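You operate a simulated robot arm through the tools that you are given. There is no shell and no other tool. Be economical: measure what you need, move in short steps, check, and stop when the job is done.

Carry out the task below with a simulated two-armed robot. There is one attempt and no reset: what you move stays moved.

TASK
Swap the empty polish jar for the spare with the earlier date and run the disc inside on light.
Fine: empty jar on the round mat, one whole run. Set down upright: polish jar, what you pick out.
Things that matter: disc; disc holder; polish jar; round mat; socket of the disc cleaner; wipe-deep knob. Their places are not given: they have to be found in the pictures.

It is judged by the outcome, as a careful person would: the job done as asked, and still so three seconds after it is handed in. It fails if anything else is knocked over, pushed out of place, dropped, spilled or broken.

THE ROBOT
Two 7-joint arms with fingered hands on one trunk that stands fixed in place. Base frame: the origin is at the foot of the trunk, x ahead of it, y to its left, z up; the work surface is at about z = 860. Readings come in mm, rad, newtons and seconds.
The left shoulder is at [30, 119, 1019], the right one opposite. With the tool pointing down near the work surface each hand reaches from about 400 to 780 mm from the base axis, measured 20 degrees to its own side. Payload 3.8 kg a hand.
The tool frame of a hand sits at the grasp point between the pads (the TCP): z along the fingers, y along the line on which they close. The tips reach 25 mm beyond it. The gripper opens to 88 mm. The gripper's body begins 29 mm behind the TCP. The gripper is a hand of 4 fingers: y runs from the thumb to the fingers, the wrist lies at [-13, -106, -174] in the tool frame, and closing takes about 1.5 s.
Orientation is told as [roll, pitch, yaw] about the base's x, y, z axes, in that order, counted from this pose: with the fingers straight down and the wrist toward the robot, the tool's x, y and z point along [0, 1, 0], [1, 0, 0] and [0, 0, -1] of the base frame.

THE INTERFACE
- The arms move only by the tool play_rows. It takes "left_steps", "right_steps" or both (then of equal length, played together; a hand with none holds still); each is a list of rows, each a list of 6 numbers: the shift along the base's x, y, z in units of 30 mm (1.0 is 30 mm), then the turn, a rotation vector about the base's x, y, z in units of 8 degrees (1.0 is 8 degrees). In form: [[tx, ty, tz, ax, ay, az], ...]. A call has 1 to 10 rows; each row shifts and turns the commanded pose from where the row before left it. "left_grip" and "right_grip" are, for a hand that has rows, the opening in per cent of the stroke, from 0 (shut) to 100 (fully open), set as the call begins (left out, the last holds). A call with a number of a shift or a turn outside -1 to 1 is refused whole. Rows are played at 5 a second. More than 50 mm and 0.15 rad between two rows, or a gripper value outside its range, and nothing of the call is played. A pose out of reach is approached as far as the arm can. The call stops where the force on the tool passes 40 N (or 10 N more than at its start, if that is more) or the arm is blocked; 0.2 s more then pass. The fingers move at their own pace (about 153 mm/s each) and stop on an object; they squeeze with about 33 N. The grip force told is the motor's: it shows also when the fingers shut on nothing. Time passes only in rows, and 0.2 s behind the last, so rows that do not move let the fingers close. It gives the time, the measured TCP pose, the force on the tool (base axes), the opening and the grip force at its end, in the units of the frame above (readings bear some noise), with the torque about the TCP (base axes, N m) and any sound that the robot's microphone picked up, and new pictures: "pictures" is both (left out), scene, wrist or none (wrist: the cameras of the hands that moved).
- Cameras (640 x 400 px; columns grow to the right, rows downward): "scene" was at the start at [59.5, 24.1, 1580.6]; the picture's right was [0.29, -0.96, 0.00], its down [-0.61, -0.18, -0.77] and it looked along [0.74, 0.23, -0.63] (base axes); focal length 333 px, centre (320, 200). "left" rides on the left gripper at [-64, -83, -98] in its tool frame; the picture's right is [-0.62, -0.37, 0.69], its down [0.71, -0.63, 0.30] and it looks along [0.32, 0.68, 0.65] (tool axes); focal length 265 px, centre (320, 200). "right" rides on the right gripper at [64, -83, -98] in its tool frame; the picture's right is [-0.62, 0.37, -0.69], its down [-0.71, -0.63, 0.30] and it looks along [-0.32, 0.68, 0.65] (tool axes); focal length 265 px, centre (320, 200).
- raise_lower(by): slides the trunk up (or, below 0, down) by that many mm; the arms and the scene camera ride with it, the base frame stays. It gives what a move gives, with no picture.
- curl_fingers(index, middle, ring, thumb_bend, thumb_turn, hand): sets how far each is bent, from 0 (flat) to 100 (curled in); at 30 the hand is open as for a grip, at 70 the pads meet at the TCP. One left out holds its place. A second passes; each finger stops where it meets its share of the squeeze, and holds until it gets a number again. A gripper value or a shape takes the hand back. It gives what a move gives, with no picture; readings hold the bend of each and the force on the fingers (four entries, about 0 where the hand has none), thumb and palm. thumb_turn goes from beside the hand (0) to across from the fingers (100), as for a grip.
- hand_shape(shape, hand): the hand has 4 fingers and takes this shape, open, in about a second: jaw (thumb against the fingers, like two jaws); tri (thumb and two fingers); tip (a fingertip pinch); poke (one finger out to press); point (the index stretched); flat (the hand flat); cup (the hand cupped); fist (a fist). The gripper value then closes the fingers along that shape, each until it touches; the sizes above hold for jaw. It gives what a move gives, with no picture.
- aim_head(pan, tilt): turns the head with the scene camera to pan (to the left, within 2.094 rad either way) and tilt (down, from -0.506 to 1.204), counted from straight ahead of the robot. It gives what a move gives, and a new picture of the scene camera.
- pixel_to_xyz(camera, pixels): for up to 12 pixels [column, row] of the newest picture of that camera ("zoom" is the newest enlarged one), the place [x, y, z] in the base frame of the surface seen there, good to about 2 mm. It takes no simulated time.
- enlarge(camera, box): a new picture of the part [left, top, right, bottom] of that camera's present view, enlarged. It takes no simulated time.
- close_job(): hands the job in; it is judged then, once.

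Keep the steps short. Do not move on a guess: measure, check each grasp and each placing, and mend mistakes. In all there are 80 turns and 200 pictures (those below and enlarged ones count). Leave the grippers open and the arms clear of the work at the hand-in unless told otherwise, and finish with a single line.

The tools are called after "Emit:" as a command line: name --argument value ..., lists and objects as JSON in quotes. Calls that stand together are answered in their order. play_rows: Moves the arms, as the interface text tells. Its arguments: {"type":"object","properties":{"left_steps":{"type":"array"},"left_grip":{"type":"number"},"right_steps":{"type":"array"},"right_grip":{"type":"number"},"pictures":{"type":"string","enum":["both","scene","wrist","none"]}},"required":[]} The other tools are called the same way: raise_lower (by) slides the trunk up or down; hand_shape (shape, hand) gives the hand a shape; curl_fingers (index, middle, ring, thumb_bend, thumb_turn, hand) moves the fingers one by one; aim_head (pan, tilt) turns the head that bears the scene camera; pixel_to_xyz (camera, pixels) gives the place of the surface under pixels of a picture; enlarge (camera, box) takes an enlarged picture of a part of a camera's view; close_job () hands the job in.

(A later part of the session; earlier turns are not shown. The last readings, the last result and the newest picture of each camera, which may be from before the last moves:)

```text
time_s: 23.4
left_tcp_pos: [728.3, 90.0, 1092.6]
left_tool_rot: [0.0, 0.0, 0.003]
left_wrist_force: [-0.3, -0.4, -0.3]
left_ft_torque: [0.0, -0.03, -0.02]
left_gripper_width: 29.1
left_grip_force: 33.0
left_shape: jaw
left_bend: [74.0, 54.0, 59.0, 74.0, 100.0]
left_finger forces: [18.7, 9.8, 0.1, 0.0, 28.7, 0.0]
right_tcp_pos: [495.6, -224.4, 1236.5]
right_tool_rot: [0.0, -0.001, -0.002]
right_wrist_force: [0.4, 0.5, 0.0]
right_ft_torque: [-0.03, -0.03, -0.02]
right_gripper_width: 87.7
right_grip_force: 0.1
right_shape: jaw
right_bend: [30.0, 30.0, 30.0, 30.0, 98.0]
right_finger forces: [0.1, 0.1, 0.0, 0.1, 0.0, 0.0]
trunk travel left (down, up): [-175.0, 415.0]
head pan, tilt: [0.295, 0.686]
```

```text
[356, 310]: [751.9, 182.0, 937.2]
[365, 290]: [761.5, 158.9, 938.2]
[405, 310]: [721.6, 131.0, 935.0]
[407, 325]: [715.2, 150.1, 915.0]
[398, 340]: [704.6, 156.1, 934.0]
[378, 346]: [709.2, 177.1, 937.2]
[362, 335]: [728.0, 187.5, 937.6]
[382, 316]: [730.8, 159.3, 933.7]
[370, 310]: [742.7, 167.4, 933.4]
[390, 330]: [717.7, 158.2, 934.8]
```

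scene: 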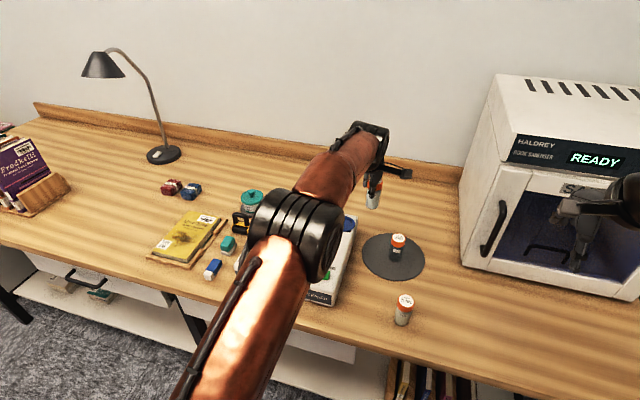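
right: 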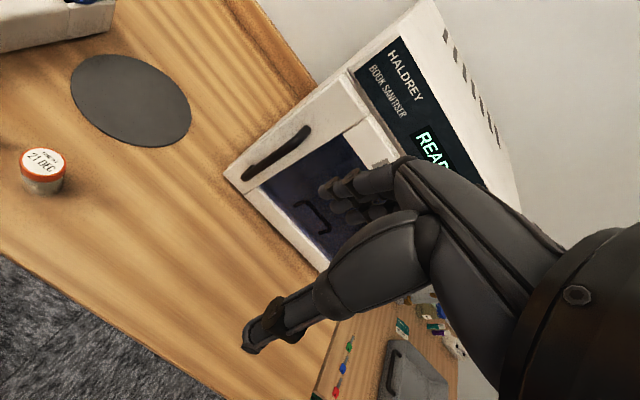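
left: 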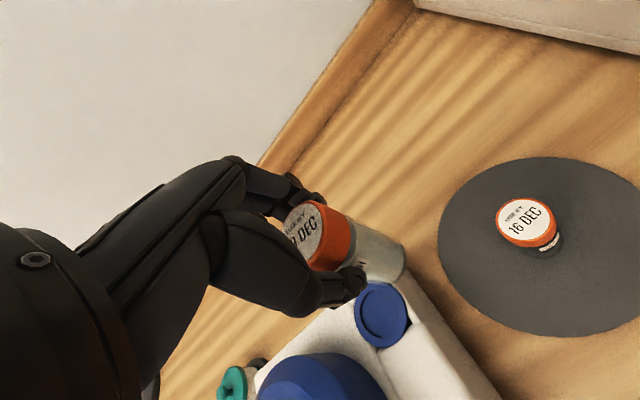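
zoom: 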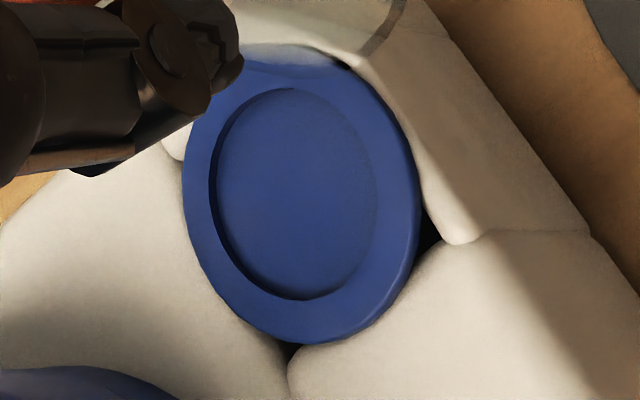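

The recess measures shallow now (floor ≈ 933, collar 937, so perhaps a spring floor). Socket centre ≈ (732,158). Moving the jar above it, bottom at ~950.

Emit:
play_rows --left_steps '[[0.03, 0.77, 0, 0, 0, 0], [0.03, 0.77, 0, 0, 0, 0], [0.03, 0.76, 0, 0, 0, 0], [0, 0, -0.9, 0, 0, 0], [0, 0, -0.9, 0, 0, 0], [0, 0, -0.7, 0, 0, 0], [0, 0, 0, 0, 0, 0], [0, 0, 0, 0, 0, 0]]' --pictures "wrist"

Emit:
enlarge --camera "left" --box '[280, 180, 460, 310]'

```text
time_s: 25.2
left_tcp_pos: [731.6, 157.7, 1017.6]
left_tool_rot: [0.002, 0.0, -0.001]
left_wrist_force: [0.6, 0.2, -1.3]
left_ft_torque: [0.02, -0.02, 0.0]
left_gripper_width: 29.1
left_grip_force: 33.0
left_shape: jaw
left_bend: [74.0, 54.0, 59.0, 74.0, 100.0]
left_finger forces: [18.6, 9.8, 0.1, 0.0, 28.5, 0.0]
right_tcp_pos: [496.6, -223.9, 1236.1]
right_tool_rot: [0.0, -0.002, 0.0]
right_wrist_force: [-0.3, 0.0, 0.1]
right_ft_torque: [0.0, 0.03, -0.01]
right_gripper_width: 87.4
right_grip_force: 0.0
right_shape: jaw
right_bend: [30.0, 30.0, 30.0, 30.0, 98.0]
right_finger forces: [0.0, 0.1, 0.1, 0.0, 0.0, 0.0]
trunk travel left (down, up): [-175.0, 415.0]
head pan, tilt: [0.295, 0.686]
```

left: 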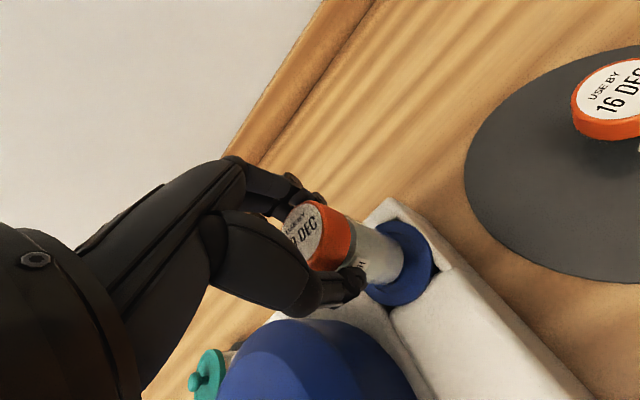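

```text
3.08 times, centred on (370, 245) of left
```

zoom: 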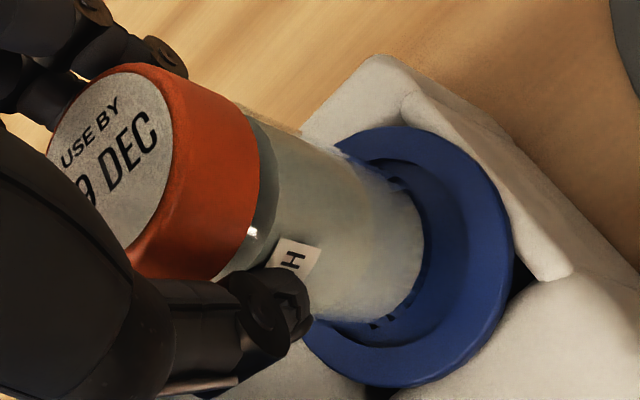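

The jar hangs concentric with the recess. Lowering slowly, reading force.

Emit:
play_rows --left_steps '[[0, 0, -0.2, 0, 0, 0], [0, 0, -0.2, 0, 0, 0], [0, 0, -0.1, 0, 0, 0], [0, 0, -0.1, 0, 0, 0], [0, 0, 0, 0, 0, 0]]' --pictures "wrist"

Emit:
enlarge --camera "left" --box '[280, 180, 460, 310]'

```text
time_s: 26.4
left_tcp_pos: [730.3, 158.2, 1001.1]
left_tool_rot: [-0.001, -0.001, 0.0]
left_wrist_force: [-0.4, 0.0, -1.4]
left_ft_torque: [0.0, 0.02, 0.01]
left_gripper_width: 29.1
left_grip_force: 33.3
left_shape: jaw
left_bend: [74.0, 54.0, 59.0, 74.0, 100.0]
left_finger forces: [18.7, 9.7, 0.1, 0.0, 28.6, 0.0]
right_tcp_pos: [497.0, -224.4, 1236.2]
right_tool_rot: [0.001, 0.0, 0.0]
right_wrist_force: [0.4, -0.5, 0.3]
right_ft_torque: [0.01, -0.02, 0.0]
right_gripper_width: 87.6
right_grip_force: 0.1
right_shape: jaw
right_bend: [30.0, 30.0, 30.0, 30.0, 98.0]
right_finger forces: [0.0, 0.0, 0.1, 0.0, 0.1, 0.0]
trunk travel left (down, up): [-175.0, 415.0]
head pan, tilt: [0.295, 0.686]
```

left: 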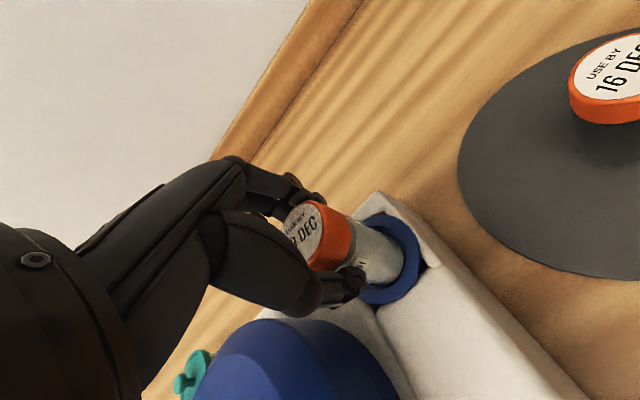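

```text
3.08 times, centred on (370, 245) of left
```

zoom: 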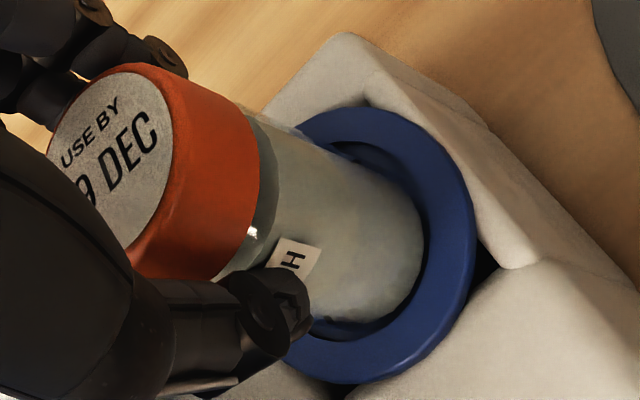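

Jar bottom is entering the ring with no contact. Continuing down ~20 mm.

Emit:
play_rows --left_steps '[[0.02, 0, -0.1, 0, 0, 0], [0, 0, -0.1, 0, 0, 0], [0, 0, -0.1, 0, 0, 0], [0, 0, -0.1, 0, 0, 0], [0, 0, -0.1, 0, 0, 0], [0, 0, -0.1, 0, 0, 0], [0, 0, 0, 0, 0, 0]]' --pictures "wrist"

Emit:
enlarge --camera "left" --box '[280, 180, 460, 310]'

```text
time_s: 28.0
left_tcp_pos: [732.1, 158.1, 981.1]
left_tool_rot: [-0.001, -0.001, 0.0]
left_wrist_force: [-0.2, 0.4, -0.6]
left_ft_torque: [-0.02, -0.02, 0.01]
left_gripper_width: 29.2
left_grip_force: 33.4
left_shape: jaw
left_bend: [74.0, 54.0, 59.0, 74.0, 100.0]
left_finger forces: [18.6, 9.8, 0.1, 0.0, 28.5, 0.0]
right_tcp_pos: [496.8, -224.4, 1236.4]
right_tool_rot: [0.001, -0.001, 0.0]
right_wrist_force: [0.1, 0.6, 0.6]
right_ft_torque: [0.02, 0.02, -0.02]
right_gripper_width: 87.5
right_grip_force: 0.1
right_shape: jaw
right_bend: [30.0, 30.0, 30.0, 30.0, 98.0]
right_finger forces: [0.0, 0.0, 0.1, 0.1, 0.1, 0.0]
trunk travel left (down, up): [-175.0, 415.0]
head pan, tilt: [0.295, 0.686]
```

left: 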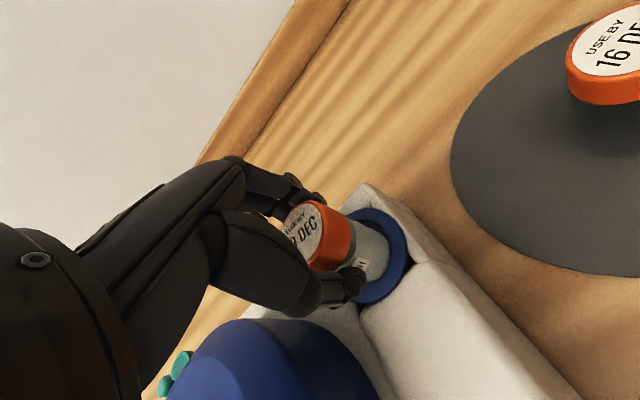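

```text
3.08 times, centred on (370, 245) of left
```

zoom: 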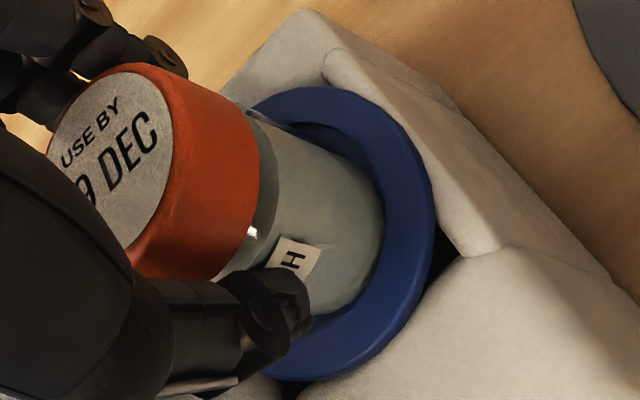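

Going in freely. Last few millimetres to the floor in small steps.

Emit:
play_rows --left_steps '[[0, 0, -0.07, 0, 0, 0], [0, 0, -0.05, 0, 0, 0], [0, 0, -0.04, 0, 0, 0], [0, 0, -0.03, 0, 0, 0], [0, 0, 0, 0, 0, 0]]' --pictures "none"

```text
time_s: 29.2
left_tcp_pos: [730.8, 157.8, 974.7]
left_tool_rot: [-0.001, -0.001, 0.002]
left_wrist_force: [-0.2, -0.1, 0.2]
left_ft_torque: [-0.03, -0.01, 0.01]
left_gripper_width: 29.3
left_grip_force: 32.5
left_shape: jaw
left_bend: [74.0, 54.0, 59.0, 74.0, 100.0]
left_finger forces: [18.7, 9.8, 0.0, 0.0, 28.8, 0.1]
right_tcp_pos: [498.0, -224.1, 1236.0]
right_tool_rot: [-0.001, 0.0, 0.0]
right_wrist_force: [-0.2, 0.3, 0.1]
right_ft_torque: [-0.01, -0.02, 0.01]
right_gripper_width: 87.5
right_grip_force: 0.1
right_shape: jaw
right_bend: [30.0, 30.0, 30.0, 30.0, 98.0]
right_finger forces: [0.0, 0.0, 0.1, 0.0, 0.0, 0.0]
trunk travel left (down, up): [-175.0, 415.0]
head pan, tilt: [0.295, 0.686]
```

Emit:
play_rows --left_steps '[[0, 0, -0.035, 0, 0, 0], [0, 0, 0, 0, 0, 0], [0, 0, -0.035, 0, 0, 0], [0, 0, 0, 0, 0, 0]]' --pictures "wrist"

```text
time_s: 30.2
left_tcp_pos: [732.6, 156.0, 975.4]
left_tool_rot: [0.001, -0.002, 0.0]
left_wrist_force: [-0.4, 0.5, 7.9]
left_ft_torque: [-0.01, -0.11, -0.01]
left_gripper_width: 29.1
left_grip_force: 33.5
left_shape: jaw
left_bend: [74.0, 54.0, 59.0, 74.0, 100.0]
left_finger forces: [18.8, 10.3, 0.1, 0.0, 29.8, 0.0]
right_tcp_pos: [495.0, -223.8, 1236.5]
right_tool_rot: [0.0, 0.0, 0.0]
right_wrist_force: [0.3, 0.1, 0.1]
right_ft_torque: [0.02, 0.01, -0.02]
right_gripper_width: 87.7
right_grip_force: 0.1
right_shape: jaw
right_bend: [30.0, 30.0, 30.0, 30.0, 98.0]
right_finger forces: [0.0, 0.0, 0.0, 0.0, 0.0, 0.0]
trunk travel left (down, up): [-175.0, 415.0]
head pan, tilt: [0.295, 0.686]
```

left: 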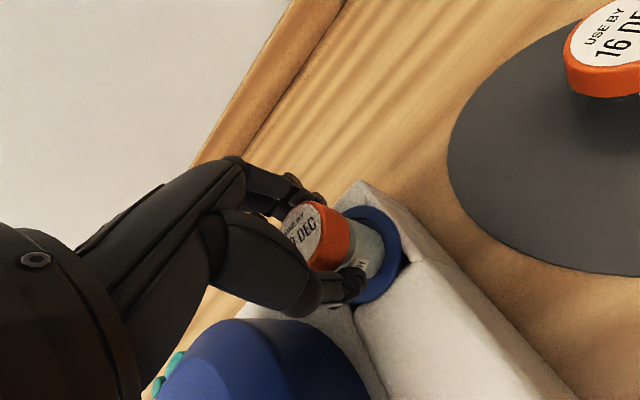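

Bottomed out (7.9 N) at the same height the old jar had. Releasing.

Emit:
play_rows --left_steps '[[0, 0, 0.02, 0, 0, 0], [0, 0, 0, 0, 0, 0], [0, 0, 0, 0, 0, 0], [0, 0, 0, 0, 0, 0], [0, 0, 0, 0, 0, 0], [0, 0, 0, 0, 0, 0]]' --left_grip 100 --pictures "none"

Emit:
play_rows --left_steps '[[0, 0, 0.6, 0, 0, 0], [0, 0, 0.9, 0, 0, 0], [0, 0, 1, 0, 0, 0], [0, 0, 1, 0, 0, 0], [0, 0, 1, 0, 0, 0]]'

Emit:
enlarge --camera "left" --box '[340, 210, 540, 340]'

```text
time_s: 31.6
left_tcp_pos: [731.5, 158.6, 974.6]
left_tool_rot: [0.0, -0.001, 0.0]
left_wrist_force: [0.1, 0.3, 0.0]
left_ft_torque: [0.0, 0.03, 0.01]
left_gripper_width: 87.6
left_grip_force: 0.0
left_shape: jaw
left_bend: [30.0, 30.0, 30.0, 30.0, 98.0]
left_finger forces: [0.1, 0.1, 0.0, 0.1, 0.0, 0.1]
right_tcp_pos: [496.4, -224.5, 1236.0]
right_tool_rot: [0.001, 0.001, -0.001]
right_wrist_force: [0.0, 0.3, 0.2]
right_ft_torque: [-0.01, -0.01, 0.02]
right_gripper_width: 87.6
right_grip_force: 0.1
right_shape: jaw
right_bend: [30.0, 30.0, 30.0, 30.0, 98.0]
right_finger forces: [0.1, 0.0, 0.0, 0.0, 0.0, 0.0]
trunk travel left (down, up): [-175.0, 415.0]
head pan, tilt: [0.295, 0.686]
```

```text
time_s: 32.8
left_tcp_pos: [730.8, 158.4, 1111.1]
left_tool_rot: [-0.001, 0.001, -0.001]
left_wrist_force: [-0.4, -0.7, -0.1]
left_ft_torque: [-0.01, -0.01, 0.0]
left_gripper_width: 87.6
left_grip_force: 0.0
left_shape: jaw
left_bend: [30.0, 30.0, 30.0, 30.0, 98.0]
left_finger forces: [0.0, 0.0, 0.0, 0.0, 0.1, 0.0]
right_tcp_pos: [496.7, -224.8, 1236.2]
right_tool_rot: [0.001, -0.001, 0.002]
right_wrist_force: [0.1, 0.3, 0.5]
right_ft_torque: [-0.01, 0.0, 0.01]
right_gripper_width: 87.6
right_grip_force: 0.1
right_shape: jaw
right_bend: [30.0, 30.0, 30.0, 30.0, 98.0]
right_finger forces: [0.0, 0.1, 0.1, 0.0, 0.0, 0.0]
trunk travel left (down, up): [-175.0, 415.0]
head pan, tilt: [0.295, 0.686]
```

scene: 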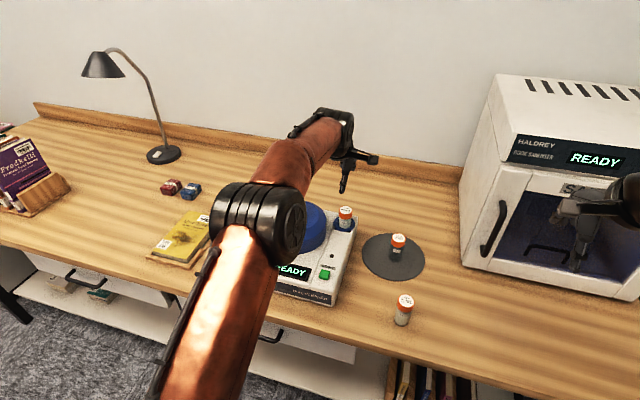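
left: 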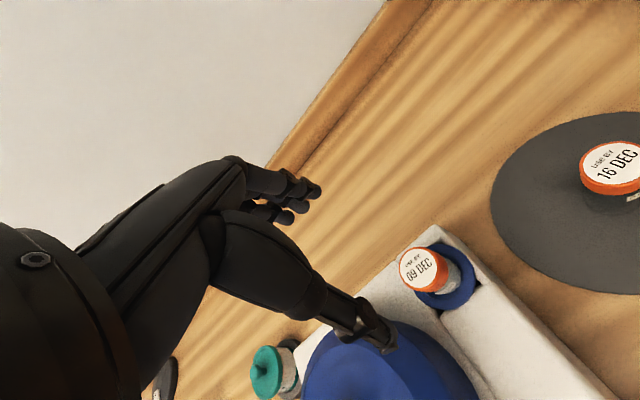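

```text
3.08 times, centred on (440, 275) of left
```

zoom: 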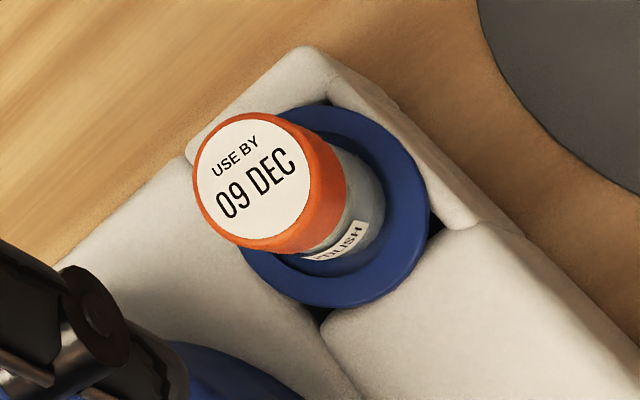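

Display now shows READY and the 09 DEC jar is seated. Next the knob at ≈ (541,340): moving the left hand above it, yawed ~+60° so the fingers stay clear of the lid.

Emit:
play_rows --left_steps '[[-0.63, 0.61, 0, 0, 0, 0.76], [-0.63, 0.61, 0, 0, 0, 0.76], [-0.63, 0.61, 0, 0, 0, 0.76], [-0.63, 0.61, 0, 0, 0, 0.76], [-0.63, 0.61, 0, 0, 0, 0.76], [-0.63, 0.61, 0, 0, 0, 0.76], [-0.63, 0.61, 0, 0, 0, 0.76], [-0.63, 0.61, 0, 0, 0, 0.76], [-0.63, 0.61, 0, 0, 0, 0.76], [-0.63, 0.61, 0, 0, 0, 0.76]]'

Emit:
hand_shape --hand "left" --shape "tip"

Emit:
enlarge --camera "left" --box '[0, 0, 640, 400]'

```text
time_s: 35.0
left_tcp_pos: [541.4, 340.6, 1109.2]
left_tool_rot: [0.001, 0.001, 1.063]
left_wrist_force: [0.3, 0.4, -0.2]
left_ft_torque: [-0.01, 0.01, -0.01]
left_gripper_width: 87.9
left_grip_force: 0.1
left_shape: jaw
left_bend: [30.0, 30.0, 30.0, 30.0, 98.0]
left_finger forces: [0.0, 0.1, 0.0, 0.1, 0.0, 0.0]
right_tcp_pos: [496.6, -223.4, 1236.4]
right_tool_rot: [0.0, -0.002, 0.001]
right_wrist_force: [-0.1, -0.1, -0.3]
right_ft_torque: [-0.02, 0.01, -0.02]
right_gripper_width: 87.9
right_grip_force: 0.1
right_shape: jaw
right_bend: [30.0, 30.0, 30.0, 30.0, 98.0]
right_finger forces: [0.0, 0.0, 0.0, 0.1, 0.1, 0.1]
trunk travel left (down, up): [-175.0, 415.0]
head pan, tilt: [0.295, 0.686]
```

scene: 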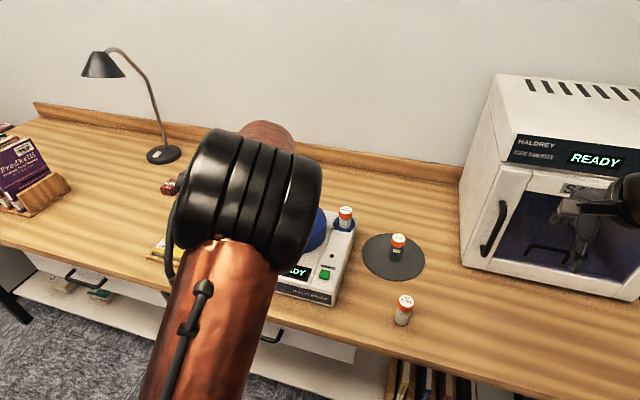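
left: 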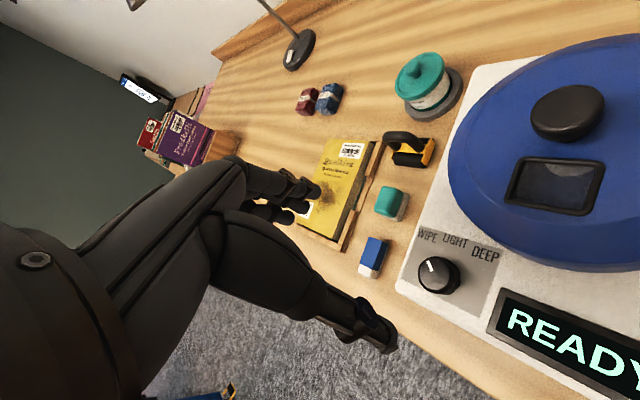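

```text
time_s: 35.9
left_tcp_pos: [542.1, 340.8, 1109.6]
left_tool_rot: [-0.001, 0.001, 1.061]
left_wrist_force: [0.5, 0.4, -0.5]
left_ft_torque: [-0.03, 0.0, 0.01]
left_gripper_width: 87.9
left_grip_force: 0.0
left_shape: tip
left_bend: [30.0, 98.0, 99.0, 30.0, 98.0]
left_finger forces: [0.0, 0.0, 0.0, 0.0, 0.1, 0.1]
right_tcp_pos: [497.6, -224.5, 1235.9]
right_tool_rot: [-0.001, 0.0, 0.001]
right_wrist_force: [0.0, 0.4, 0.4]
right_ft_torque: [-0.05, 0.01, -0.01]
right_gripper_width: 87.5
right_grip_force: 0.1
right_shape: jaw
right_bend: [30.0, 30.0, 30.0, 30.0, 98.0]
right_finger forces: [0.0, 0.1, 0.1, 0.0, 0.0, 0.1]
trunk travel left (down, up): [-175.0, 415.0]
head pan, tilt: [0.295, 0.686]
```

```text
1.00 times, centred on (320, 200) of left (not enlarged: the box is as wide or as high as the picture)
```

zoom: 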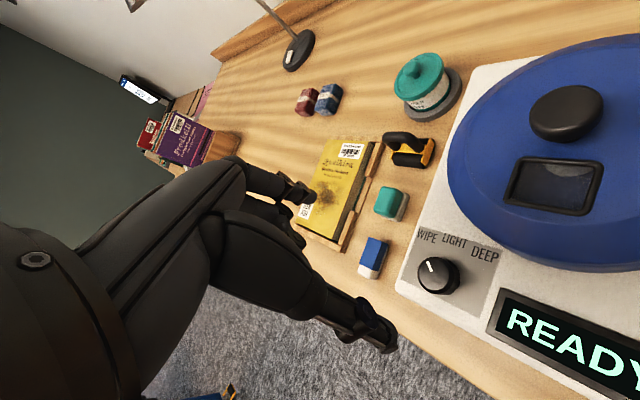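

The tip shape gives index and thumb only. Now measuring knob, pointer and labels.

Emit:
enlarge --camera "left" --box '[390, 215, 520, 310]'

Emit:
pixel_to_xyz --camera "left" --pixels '[[428, 235], [455, 242], [485, 255], [430, 263], [433, 270], [420, 272], [452, 268], [437, 259], [436, 287], [460, 275], [432, 268]]'

```text
4.21 times, centred on (455, 262) of left
```

zoom: 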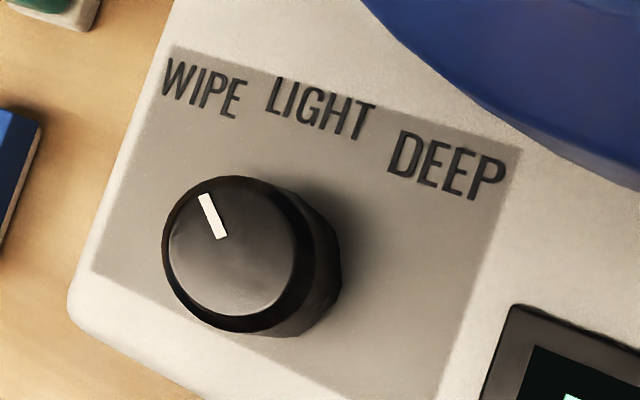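

```text
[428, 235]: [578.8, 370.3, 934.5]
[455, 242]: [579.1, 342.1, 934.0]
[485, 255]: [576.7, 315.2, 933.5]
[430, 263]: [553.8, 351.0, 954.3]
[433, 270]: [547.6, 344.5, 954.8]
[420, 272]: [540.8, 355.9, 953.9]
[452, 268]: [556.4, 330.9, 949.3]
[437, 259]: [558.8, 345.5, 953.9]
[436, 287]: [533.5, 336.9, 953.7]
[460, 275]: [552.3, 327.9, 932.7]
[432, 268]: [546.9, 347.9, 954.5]
```

Knob centre ≈ (545,343), radius ~14, top 955; pointer 43°, LIGHT is ~42° clockwise. Yawing 16° more, descending to z ≈ 985 partially closed, then looking.

Emit:
play_rows --left_steps '[[0.12, 0.08, 0, 0, 0, 1], [0, 0, 0, 0, 0, 1], [0, 0, -0.9, 0, 0, 0], [0, 0, -0.9, 0, 0, 0], [0, 0, -0.9, 0, 0, 0], [0, 0, -0.9, 0, 0, 0], [0, 0, -0.5, 0, 0, 0], [0, 0, 0, 0, 0, 0]]' --left_grip 70

Emit:
enlarge --camera "left" --box '[240, 150, 460, 320]'

```text
time_s: 37.7
left_tcp_pos: [545.8, 345.7, 985.4]
left_tool_rot: [0.0, 0.002, 1.34]
left_wrist_force: [0.3, -0.8, 0.6]
left_ft_torque: [0.0, 0.0, 0.01]
left_gripper_width: 61.6
left_grip_force: 0.0
left_shape: tip
left_bend: [29.0, 98.0, 99.0, 58.0, 99.0]
left_finger forces: [0.0, 0.0, 0.0, 0.0, 0.0, 0.0]
right_tcp_pos: [496.8, -224.1, 1236.6]
right_tool_rot: [0.0, 0.0, 0.0]
right_wrist_force: [0.1, 0.7, 0.1]
right_ft_torque: [0.0, 0.01, 0.01]
right_gripper_width: 87.8
right_grip_force: 0.1
right_shape: jaw
right_bend: [30.0, 30.0, 30.0, 30.0, 98.0]
right_finger forces: [0.1, 0.1, 0.0, 0.1, 0.0, 0.1]
trunk travel left (down, up): [-175.0, 415.0]
head pan, tilt: [0.295, 0.686]
```

scene: 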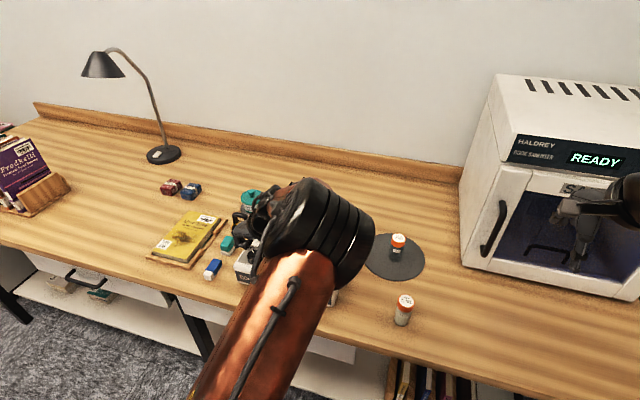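
left: 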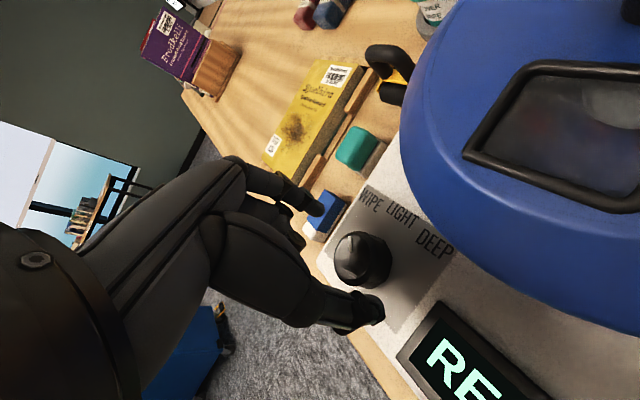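

```text
2.35 times, centred on (350, 235) of left
```

zoom: 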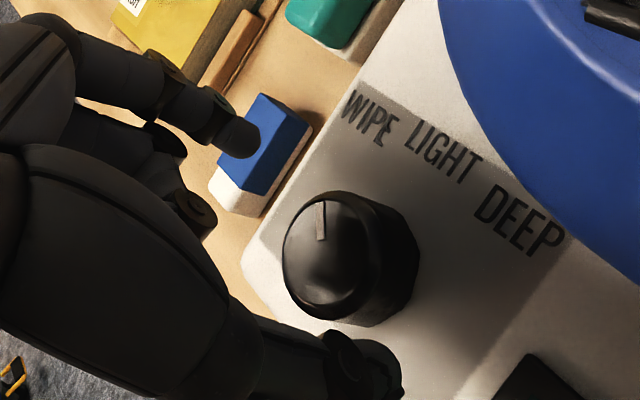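

Knob lies between index and thumb. Descending 19 mm to z ≈ 966 (tips ~941).

Emit:
play_rows --left_steps '[[0, -0.05, -0.33, 0, 0, 0], [0, 0, -0.3, 0, 0, 0], [0, 0, 0, 0, 0, 0]]' --left_grip 70 --pictures "none"

Emit:
enlarge --camera "left" --box '[240, 150, 460, 320]'

```text
time_s: 38.5
left_tcp_pos: [545.2, 341.9, 967.0]
left_tool_rot: [0.002, 0.0, 1.34]
left_wrist_force: [0.7, 0.2, 0.3]
left_ft_torque: [-0.02, 0.01, -0.02]
left_gripper_width: 61.6
left_grip_force: 0.1
left_shape: tip
left_bend: [29.0, 98.0, 99.0, 58.0, 99.0]
left_finger forces: [0.0, 0.0, 0.0, 0.1, 0.0, 0.0]
right_tcp_pos: [496.2, -224.4, 1236.6]
right_tool_rot: [-0.001, 0.0, 0.0]
right_wrist_force: [0.1, -0.2, 1.0]
right_ft_torque: [-0.03, -0.01, -0.01]
right_gripper_width: 87.7
right_grip_force: 0.0
right_shape: jaw
right_bend: [30.0, 30.0, 30.0, 30.0, 98.0]
right_finger forces: [0.0, 0.0, 0.0, 0.1, 0.1, 0.0]
trunk travel left (down, up): [-175.0, 415.0]
head pan, tilt: [0.295, 0.686]
```

```text
2.35 times, centred on (350, 235) of left
```

zoom: 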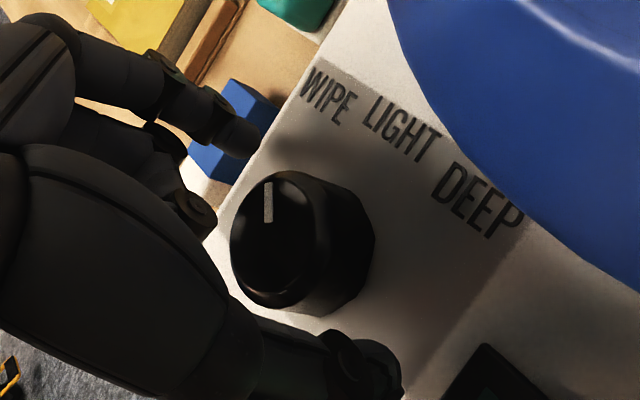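

No contact, knob still between. Closing the pinch.

Emit:
play_rows --left_steps '[[0, 0, 0, 0, 0, 0], [0, 0, 0, 0, 0, 0], [0, 0, 0, 0, 0, 0], [0, 0, 0, 0, 0, 0], [0, 0, 0, 0, 0, 0], [0, 0, 0, 0, 0, 0], [0, 0, 0, 0, 0, 0], [0, 0, 0, 0, 0, 0]]' --left_grip 0 --pictures "none"

Emit:
enlarge --camera "left" --box '[240, 150, 460, 320]'

```text
time_s: 40.3
left_tcp_pos: [546.3, 341.5, 967.6]
left_tool_rot: [0.001, -0.001, 1.34]
left_wrist_force: [1.9, -1.9, -1.5]
left_ft_torque: [-0.01, -0.03, 0.04]
left_gripper_width: 27.1
left_grip_force: 32.7
left_shape: tip
left_bend: [73.0, 100.0, 100.0, 74.0, 100.0]
left_finger forces: [28.3, 0.1, 0.0, 0.0, 29.4, 0.0]
right_tcp_pos: [496.9, -226.0, 1235.4]
right_tool_rot: [-0.001, 0.0, -0.001]
right_wrist_force: [-0.1, 0.6, -0.7]
right_ft_torque: [0.02, -0.01, -0.01]
right_gripper_width: 87.4
right_grip_force: 0.0
right_shape: jaw
right_bend: [30.0, 30.0, 30.0, 30.0, 98.0]
right_finger forces: [0.0, 0.0, 0.0, 0.1, 0.0, 0.0]
trunk travel left (down, up): [-175.0, 415.0]
head pan, tilt: [0.295, 0.686]
```

```text
2.35 times, centred on (350, 235) of left
```

zoom: 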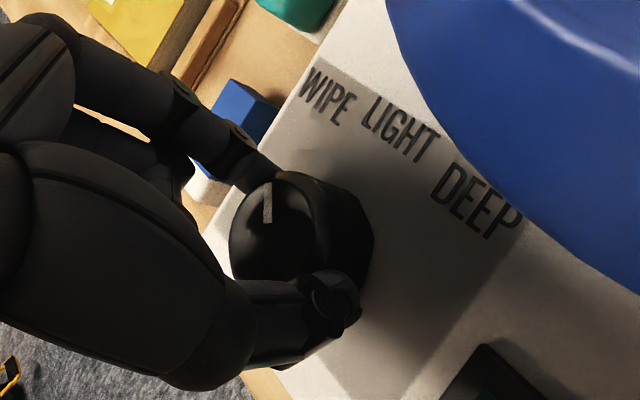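

Firm opposed pinch (28/29 N), width 27. Turning clockwise ~21° first and checking.

Emit:
play_rows --left_steps '[[0, 0, 0, 0, 0, -0.65], [0, 0, 0, 0, 0, -0.65], [0, 0, 0, 0, 0, -0.65], [0, 0, 0, 0, 0, -0.65], [0, 0, 0, 0, 0, 0]]' --pictures "none"

Emit:
enlarge --camera "left" --box '[240, 150, 460, 320]'

```text
time_s: 41.5
left_tcp_pos: [546.0, 341.3, 966.9]
left_tool_rot: [0.002, -0.001, 0.975]
left_wrist_force: [-3.5, -4.4, -4.3]
left_ft_torque: [-0.08, 0.0, 0.01]
left_gripper_width: 26.9
left_grip_force: 32.3
left_shape: tip
left_bend: [73.0, 100.0, 100.0, 74.0, 100.0]
left_finger forces: [26.8, 0.0, 0.0, 0.0, 30.8, 0.0]
right_tcp_pos: [497.8, -225.1, 1236.6]
right_tool_rot: [0.0, 0.001, 0.001]
right_wrist_force: [0.5, 0.3, -0.6]
right_ft_torque: [-0.02, -0.03, 0.03]
right_gripper_width: 87.8
right_grip_force: 0.0
right_shape: jaw
right_bend: [30.0, 30.0, 30.0, 30.0, 98.0]
right_finger forces: [0.0, 0.1, 0.0, 0.1, 0.1, 0.0]
trunk travel left (down, up): [-175.0, 415.0]
head pan, tilt: [0.295, 0.686]
```

```text
2.35 times, centred on (350, 235) of left
```

zoom: 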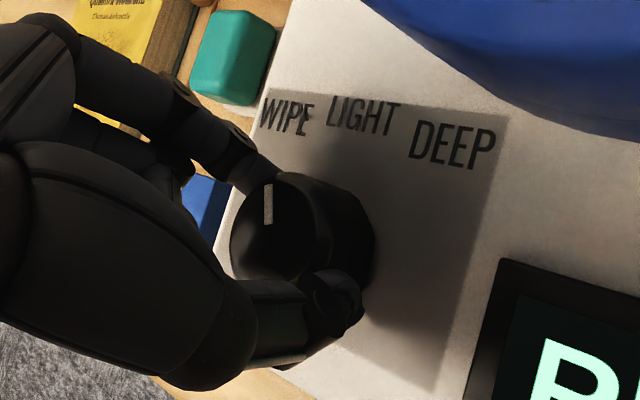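

The knob turns with the hand (pointer now between WIPE and LIGHT). Another ~20°.

Emit:
play_rows --left_steps '[[0, 0, 0, 0, 0, -0.65], [0, 0, 0, 0, 0, -0.65], [0, 0, 0, 0, 0, -0.65], [0, 0, 0, 0, 0, -0.6], [0, 0, 0, 0, 0, 0]]' --pictures "none"

Emit:
enlarge --camera "left" --box '[240, 150, 460, 320]'

Emit:
pixel_to_xyz --camera "zoom" --pixels '[[268, 190], [269, 220]]'

```text
time_s: 42.7
left_tcp_pos: [545.5, 341.4, 968.0]
left_tool_rot: [0.004, -0.001, 0.62]
left_wrist_force: [-5.8, -6.9, -4.8]
left_ft_torque: [-0.12, 0.14, -0.02]
left_gripper_width: 27.3
left_grip_force: 33.3
left_shape: tip
left_bend: [74.0, 100.0, 100.0, 74.0, 100.0]
left_finger forces: [25.3, 0.0, 0.0, 0.1, 33.4, 0.1]
right_tcp_pos: [496.2, -226.0, 1236.2]
right_tool_rot: [-0.001, 0.001, 0.001]
right_wrist_force: [0.7, -0.2, -0.1]
right_ft_torque: [0.0, 0.0, 0.0]
right_gripper_width: 87.7
right_grip_force: 0.0
right_shape: jaw
right_bend: [30.0, 30.0, 30.0, 30.0, 98.0]
right_finger forces: [0.0, 0.0, 0.0, 0.0, 0.0, 0.0]
trunk travel left (down, up): [-175.0, 415.0]
head pan, tilt: [0.295, 0.686]
```

```text
2.35 times, centred on (350, 235) of left
```

zoom: 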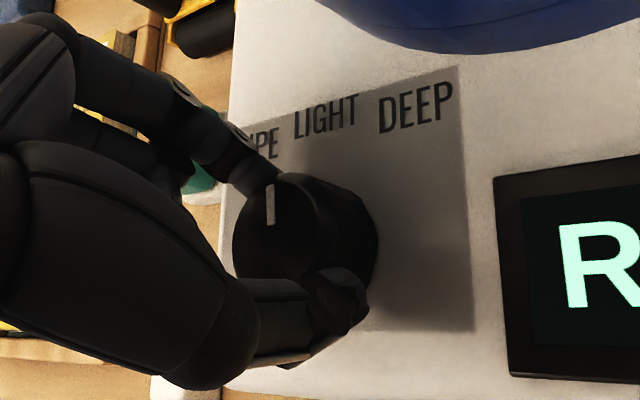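

```text
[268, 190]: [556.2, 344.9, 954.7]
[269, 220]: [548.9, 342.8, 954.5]
```

Turned 41°. Releasing slightly and lifting to inspect the pointer.

Emit:
play_rows --left_steps '[[0, 0, 0, 0, 0, 0], [0, 0, 0, 0, 0, 0], [0, 0, 0, 0, 0, 0], [0, 0, 0, 0, 0, 0], [0, 0, 0.4, 0, 0, 0], [0, 0, 0.6, 0, 0, 0], [0, 0, 0.9, 0, 0, 0], [0, 0, 0.9, 0, 0, 0]]' --left_grip 65

Emit:
enlarge --camera "left" --box '[340, 180, 500, 300]'

```text
time_s: 44.5
left_tcp_pos: [546.3, 342.7, 1051.8]
left_tool_rot: [0.0, 0.0, 0.621]
left_wrist_force: [0.7, -0.1, 0.2]
left_ft_torque: [0.01, -0.02, -0.04]
left_gripper_width: 57.0
left_grip_force: 0.0
left_shape: tip
left_bend: [29.0, 98.0, 99.0, 62.0, 100.0]
left_finger forces: [0.0, 0.1, 0.0, 0.0, 0.0, 0.0]
right_tcp_pos: [496.0, -223.8, 1236.4]
right_tool_rot: [-0.001, 0.001, 0.0]
right_wrist_force: [0.5, -0.3, 0.0]
right_ft_torque: [0.01, 0.0, 0.0]
right_gripper_width: 87.5
right_grip_force: 0.2
right_shape: jaw
right_bend: [30.0, 30.0, 30.0, 30.0, 98.0]
right_finger forces: [0.1, 0.1, 0.0, 0.1, 0.0, 0.1]
trunk travel left (down, up): [-175.0, 415.0]
head pan, tilt: [0.295, 0.686]
```

scene: 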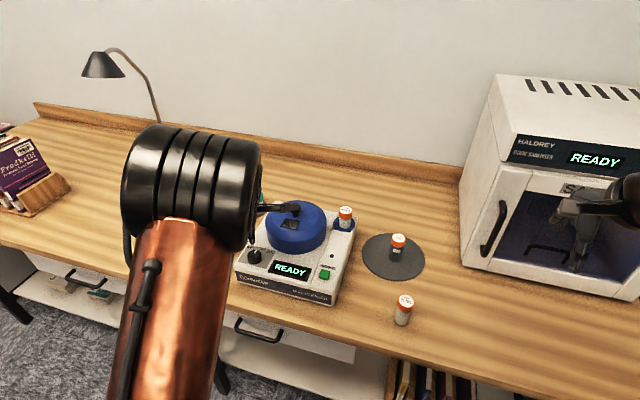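
left: 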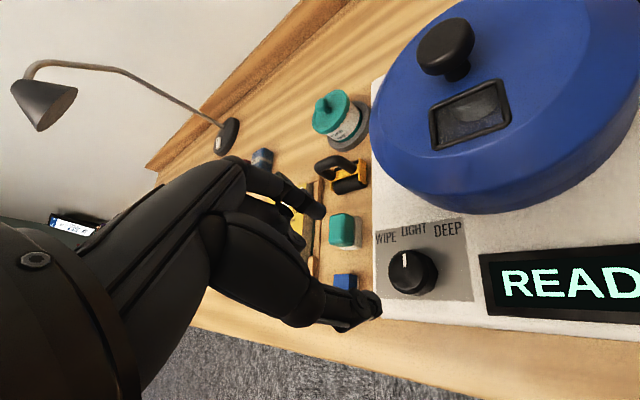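

```text
3.33 times, centred on (420, 240) of left
```

zoom: 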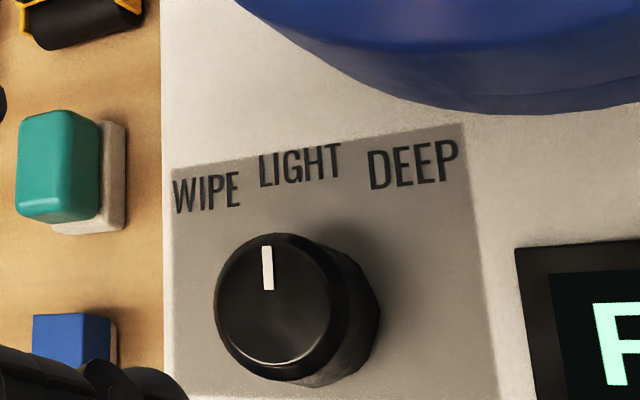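

Emit:
pixel_to_xyz --camera "zoom" --pixels '[[265, 250], [267, 268], [269, 287], [200, 380], [172, 170], [463, 125], [300, 163], [218, 310], [328, 305]]'

Emit:
enlarge --camera "scene" --box '[235, 235, 295, 275]'

```text
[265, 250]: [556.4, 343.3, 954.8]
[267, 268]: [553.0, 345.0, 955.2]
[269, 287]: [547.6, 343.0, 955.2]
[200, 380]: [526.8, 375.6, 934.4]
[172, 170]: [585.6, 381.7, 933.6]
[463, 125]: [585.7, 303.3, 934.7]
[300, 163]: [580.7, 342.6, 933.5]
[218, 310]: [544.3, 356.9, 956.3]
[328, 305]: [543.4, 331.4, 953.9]
```

```text
10.00 times, centred on (265, 255) of scene
```

zoom: 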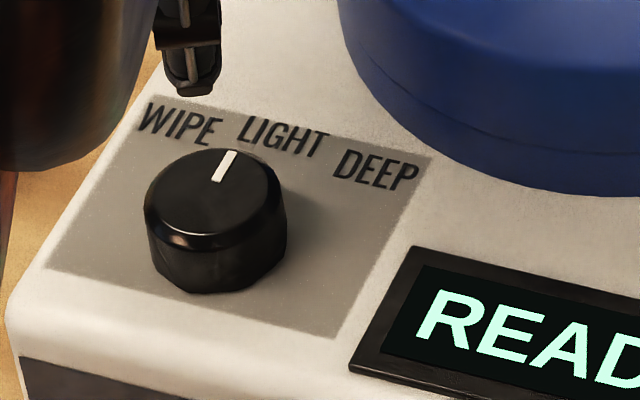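

Pointer direction measures ~2° from the panel axis: LIGHT. Next: START at ≈ (540,157). Raising, moving over it with yaw 0, and setting the poke shape.

Emit:
play_rows --left_steps '[[0, 0, 0.9, 0, 0, 0], [-0.03, -0.885, 0, 0, 0, -0.634], [-0.03, -0.885, 0, 0, 0, -0.634], [-0.03, -0.885, 0, 0, 0, -0.634], [-0.03, -0.885, 0, 0, 0, -0.634], [-0.03, -0.885, 0, 0, 0, -0.634], [-0.03, -0.885, 0, 0, 0, -0.634], [-0.03, -0.885, 0, 0, 0, -0.634]]' --pictures "none"

Emit:
hand_shape --hand "left" --shape "poke"

Emit:
play_rows --left_steps '[[0, 0, 0, 0, 0, 0]]'

```text
time_s: 46.3
left_tcp_pos: [539.6, 155.2, 1078.8]
left_tool_rot: [-0.001, 0.001, 0.0]
left_wrist_force: [0.4, -0.1, 0.0]
left_ft_torque: [-0.01, -0.01, 0.03]
left_gripper_width: 57.0
left_grip_force: 0.0
left_shape: tip
left_bend: [29.0, 98.0, 99.0, 62.0, 100.0]
left_finger forces: [0.0, 0.1, 0.1, 0.0, 0.0, 0.1]
right_tcp_pos: [497.4, -224.1, 1236.4]
right_tool_rot: [-0.001, -0.001, 0.0]
right_wrist_force: [0.9, -0.6, 0.5]
right_ft_torque: [-0.01, 0.02, 0.0]
right_gripper_width: 87.6
right_grip_force: 0.0
right_shape: jaw
right_bend: [30.0, 30.0, 30.0, 30.0, 98.0]
right_finger forces: [0.0, 0.0, 0.0, 0.0, 0.1, 0.0]
trunk travel left (down, up): [-175.0, 415.0]
head pan, tilt: [0.295, 0.686]
```

```text
time_s: 47.2
left_tcp_pos: [540.8, 155.2, 1079.4]
left_tool_rot: [-0.001, -0.001, 0.002]
left_wrist_force: [-0.2, -0.8, 0.5]
left_ft_torque: [0.0, -0.01, -0.01]
left_gripper_width: 0.0
left_grip_force: 0.0
left_shape: poke
left_bend: [70.0, 70.0, 99.0, 100.0, 100.0]
left_finger forces: [0.0, 0.0, 0.0, 0.0, 0.1, 0.0]
right_tcp_pos: [497.4, -225.0, 1236.1]
right_tool_rot: [0.0, 0.0, 0.0]
right_wrist_force: [0.6, 0.8, 0.3]
right_ft_torque: [0.04, 0.02, 0.02]
right_gripper_width: 87.5
right_grip_force: 0.1
right_shape: jaw
right_bend: [30.0, 30.0, 30.0, 30.0, 98.0]
right_finger forces: [0.1, 0.0, 0.0, 0.0, 0.0, 0.0]
trunk travel left (down, up): [-175.0, 415.0]
head pan, tilt: [0.295, 0.686]
```

```text
time_s: 47.6
left_tcp_pos: [541.0, 155.2, 1079.4]
left_tool_rot: [-0.001, 0.0, 0.001]
left_wrist_force: [0.4, -0.1, 0.1]
left_ft_torque: [0.0, -0.02, 0.0]
left_gripper_width: 0.3
left_grip_force: 0.1
left_shape: poke
left_bend: [70.0, 70.0, 99.0, 100.0, 100.0]
left_finger forces: [0.0, 0.0, 0.1, 0.1, 0.1, 0.0]
right_tcp_pos: [496.9, -225.0, 1235.2]
right_tool_rot: [0.0, 0.001, -0.001]
right_wrist_force: [0.0, 0.3, -0.8]
right_ft_torque: [-0.01, -0.02, 0.0]
right_gripper_width: 87.5
right_grip_force: 0.1
right_shape: jaw
right_bend: [30.0, 30.0, 30.0, 30.0, 98.0]
right_finger forces: [0.0, 0.0, 0.0, 0.1, 0.0, 0.0]
trunk travel left (down, up): [-175.0, 415.0]
head pan, tilt: [0.295, 0.686]
```

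scene: 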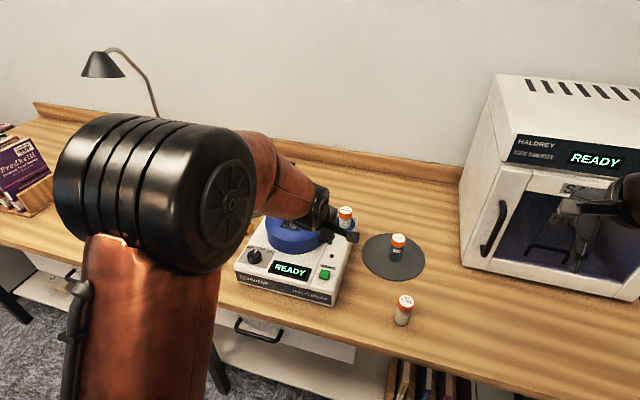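
left: 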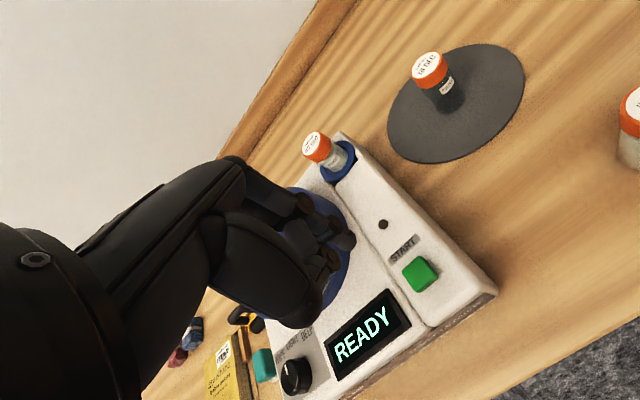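

Button at (420,274) is under the TCP. Measuring the button and the fingertip.

Emit:
enlarge --camera "left" --box '[270, 180, 450, 310]'

Emit:
pixel_to_xyz --camera "left" --pixels '[[404, 270], [418, 274], [435, 272], [420, 259], [419, 289], [345, 241], [350, 240], [340, 246], [332, 258], [335, 265]]'

```text
3.08 times, centred on (360, 245) of left
```

zoom: 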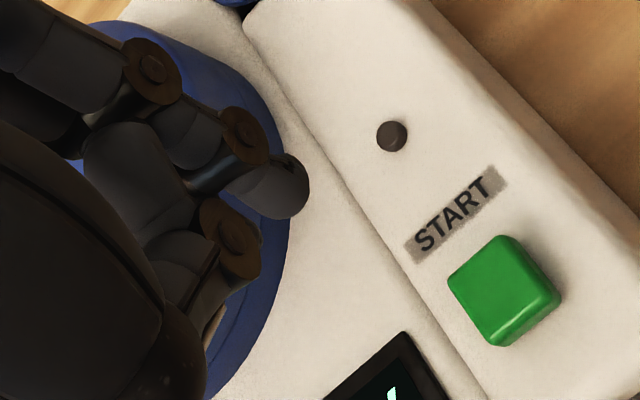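

```text
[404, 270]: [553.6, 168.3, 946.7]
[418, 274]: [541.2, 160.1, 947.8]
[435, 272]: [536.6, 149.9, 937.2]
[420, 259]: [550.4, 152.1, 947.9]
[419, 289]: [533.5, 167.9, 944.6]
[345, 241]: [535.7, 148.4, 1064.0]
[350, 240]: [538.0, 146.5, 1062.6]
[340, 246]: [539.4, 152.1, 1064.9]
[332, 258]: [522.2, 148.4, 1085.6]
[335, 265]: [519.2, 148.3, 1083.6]
```

Fingertip is near the TCP line; button centre ≈ (541,160,948). Shifting slightly and descending to ~5 mm above.

Emit:
play_rows --left_steps '[[0.06, 0.16, -0.8, 0, 0, 0], [0, 0, -0.8, 0, 0, 0], [0, 0, -0.8, 0, 0, 0], [0, 0, -0.8, 0, 0, 0], [0, 0, 0, 0, 0, 0]]' --pictures "wrist"

Emit:
enlarge --camera "left" --box '[270, 180, 450, 310]'

```text
time_s: 48.8
left_tcp_pos: [542.1, 160.8, 981.3]
left_tool_rot: [0.002, 0.0, 0.0]
left_wrist_force: [0.3, -0.5, 0.1]
left_ft_torque: [0.04, -0.01, 0.0]
left_gripper_width: 0.1
left_grip_force: 0.1
left_shape: poke
left_bend: [70.0, 70.0, 99.0, 100.0, 100.0]
left_finger forces: [0.1, 0.0, 0.1, 0.1, 0.0, 0.0]
right_tcp_pos: [496.2, -224.4, 1236.9]
right_tool_rot: [0.001, 0.001, -0.001]
right_wrist_force: [0.4, 0.0, 0.6]
right_ft_torque: [-0.02, 0.01, -0.01]
right_gripper_width: 87.5
right_grip_force: 0.0
right_shape: jaw
right_bend: [30.0, 30.0, 30.0, 30.0, 98.0]
right_finger forces: [0.0, 0.0, 0.0, 0.1, 0.0, 0.1]
trunk travel left (down, up): [-175.0, 415.0]
head pan, tilt: [0.295, 0.686]
```

left: 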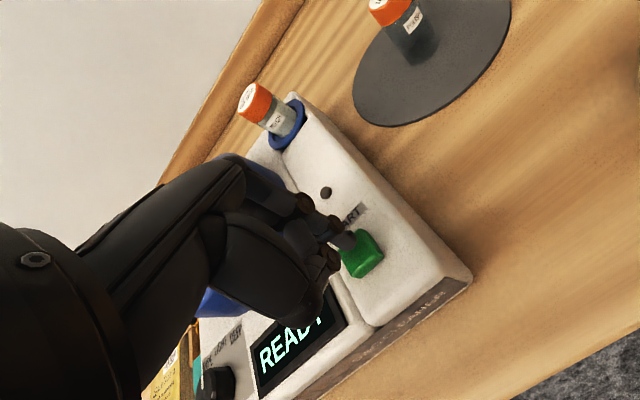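

```text
3.08 times, centred on (360, 245) of left
```

zoom: 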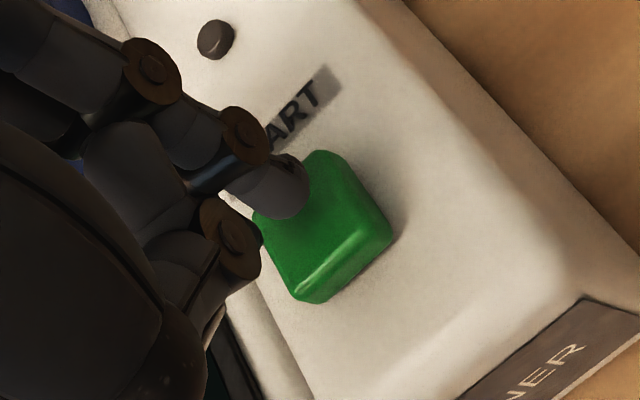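

Fingertip is over the button. Pressing down in small steps.

Emit:
play_rows --left_steps '[[0, 0, -0.1, 0, 0, 0], [0, 0, -0.07, 0, 0, 0], [0, 0, -0.05, 0, 0, 0], [0, 0, -0.05, 0, 0, 0]]' --pictures "wrist"

```text
time_s: 49.8
left_tcp_pos: [542.1, 160.9, 974.1]
left_tool_rot: [0.0, 0.0, 0.001]
left_wrist_force: [0.9, 1.2, 0.2]
left_ft_torque: [0.0, -0.02, 0.0]
left_gripper_width: 0.0
left_grip_force: 0.0
left_shape: poke
left_bend: [70.0, 70.0, 99.0, 100.0, 100.0]
left_finger forces: [0.0, 0.0, 0.1, 0.0, 0.0, 0.0]
right_tcp_pos: [497.2, -223.9, 1237.1]
right_tool_rot: [-0.001, 0.0, 0.001]
right_wrist_force: [-0.1, 0.6, 0.1]
right_ft_torque: [-0.01, -0.03, 0.03]
right_gripper_width: 87.6
right_grip_force: 0.1
right_shape: jaw
right_bend: [30.0, 30.0, 30.0, 30.0, 98.0]
right_finger forces: [0.0, 0.0, 0.0, 0.1, 0.0, 0.0]
trunk travel left (down, up): [-175.0, 415.0]
head pan, tilt: [0.295, 0.686]
```

left: 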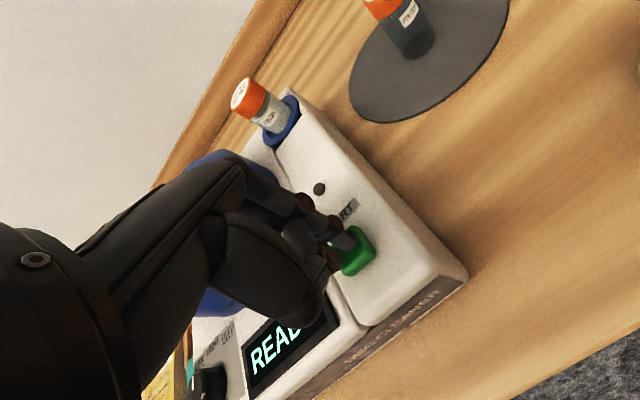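

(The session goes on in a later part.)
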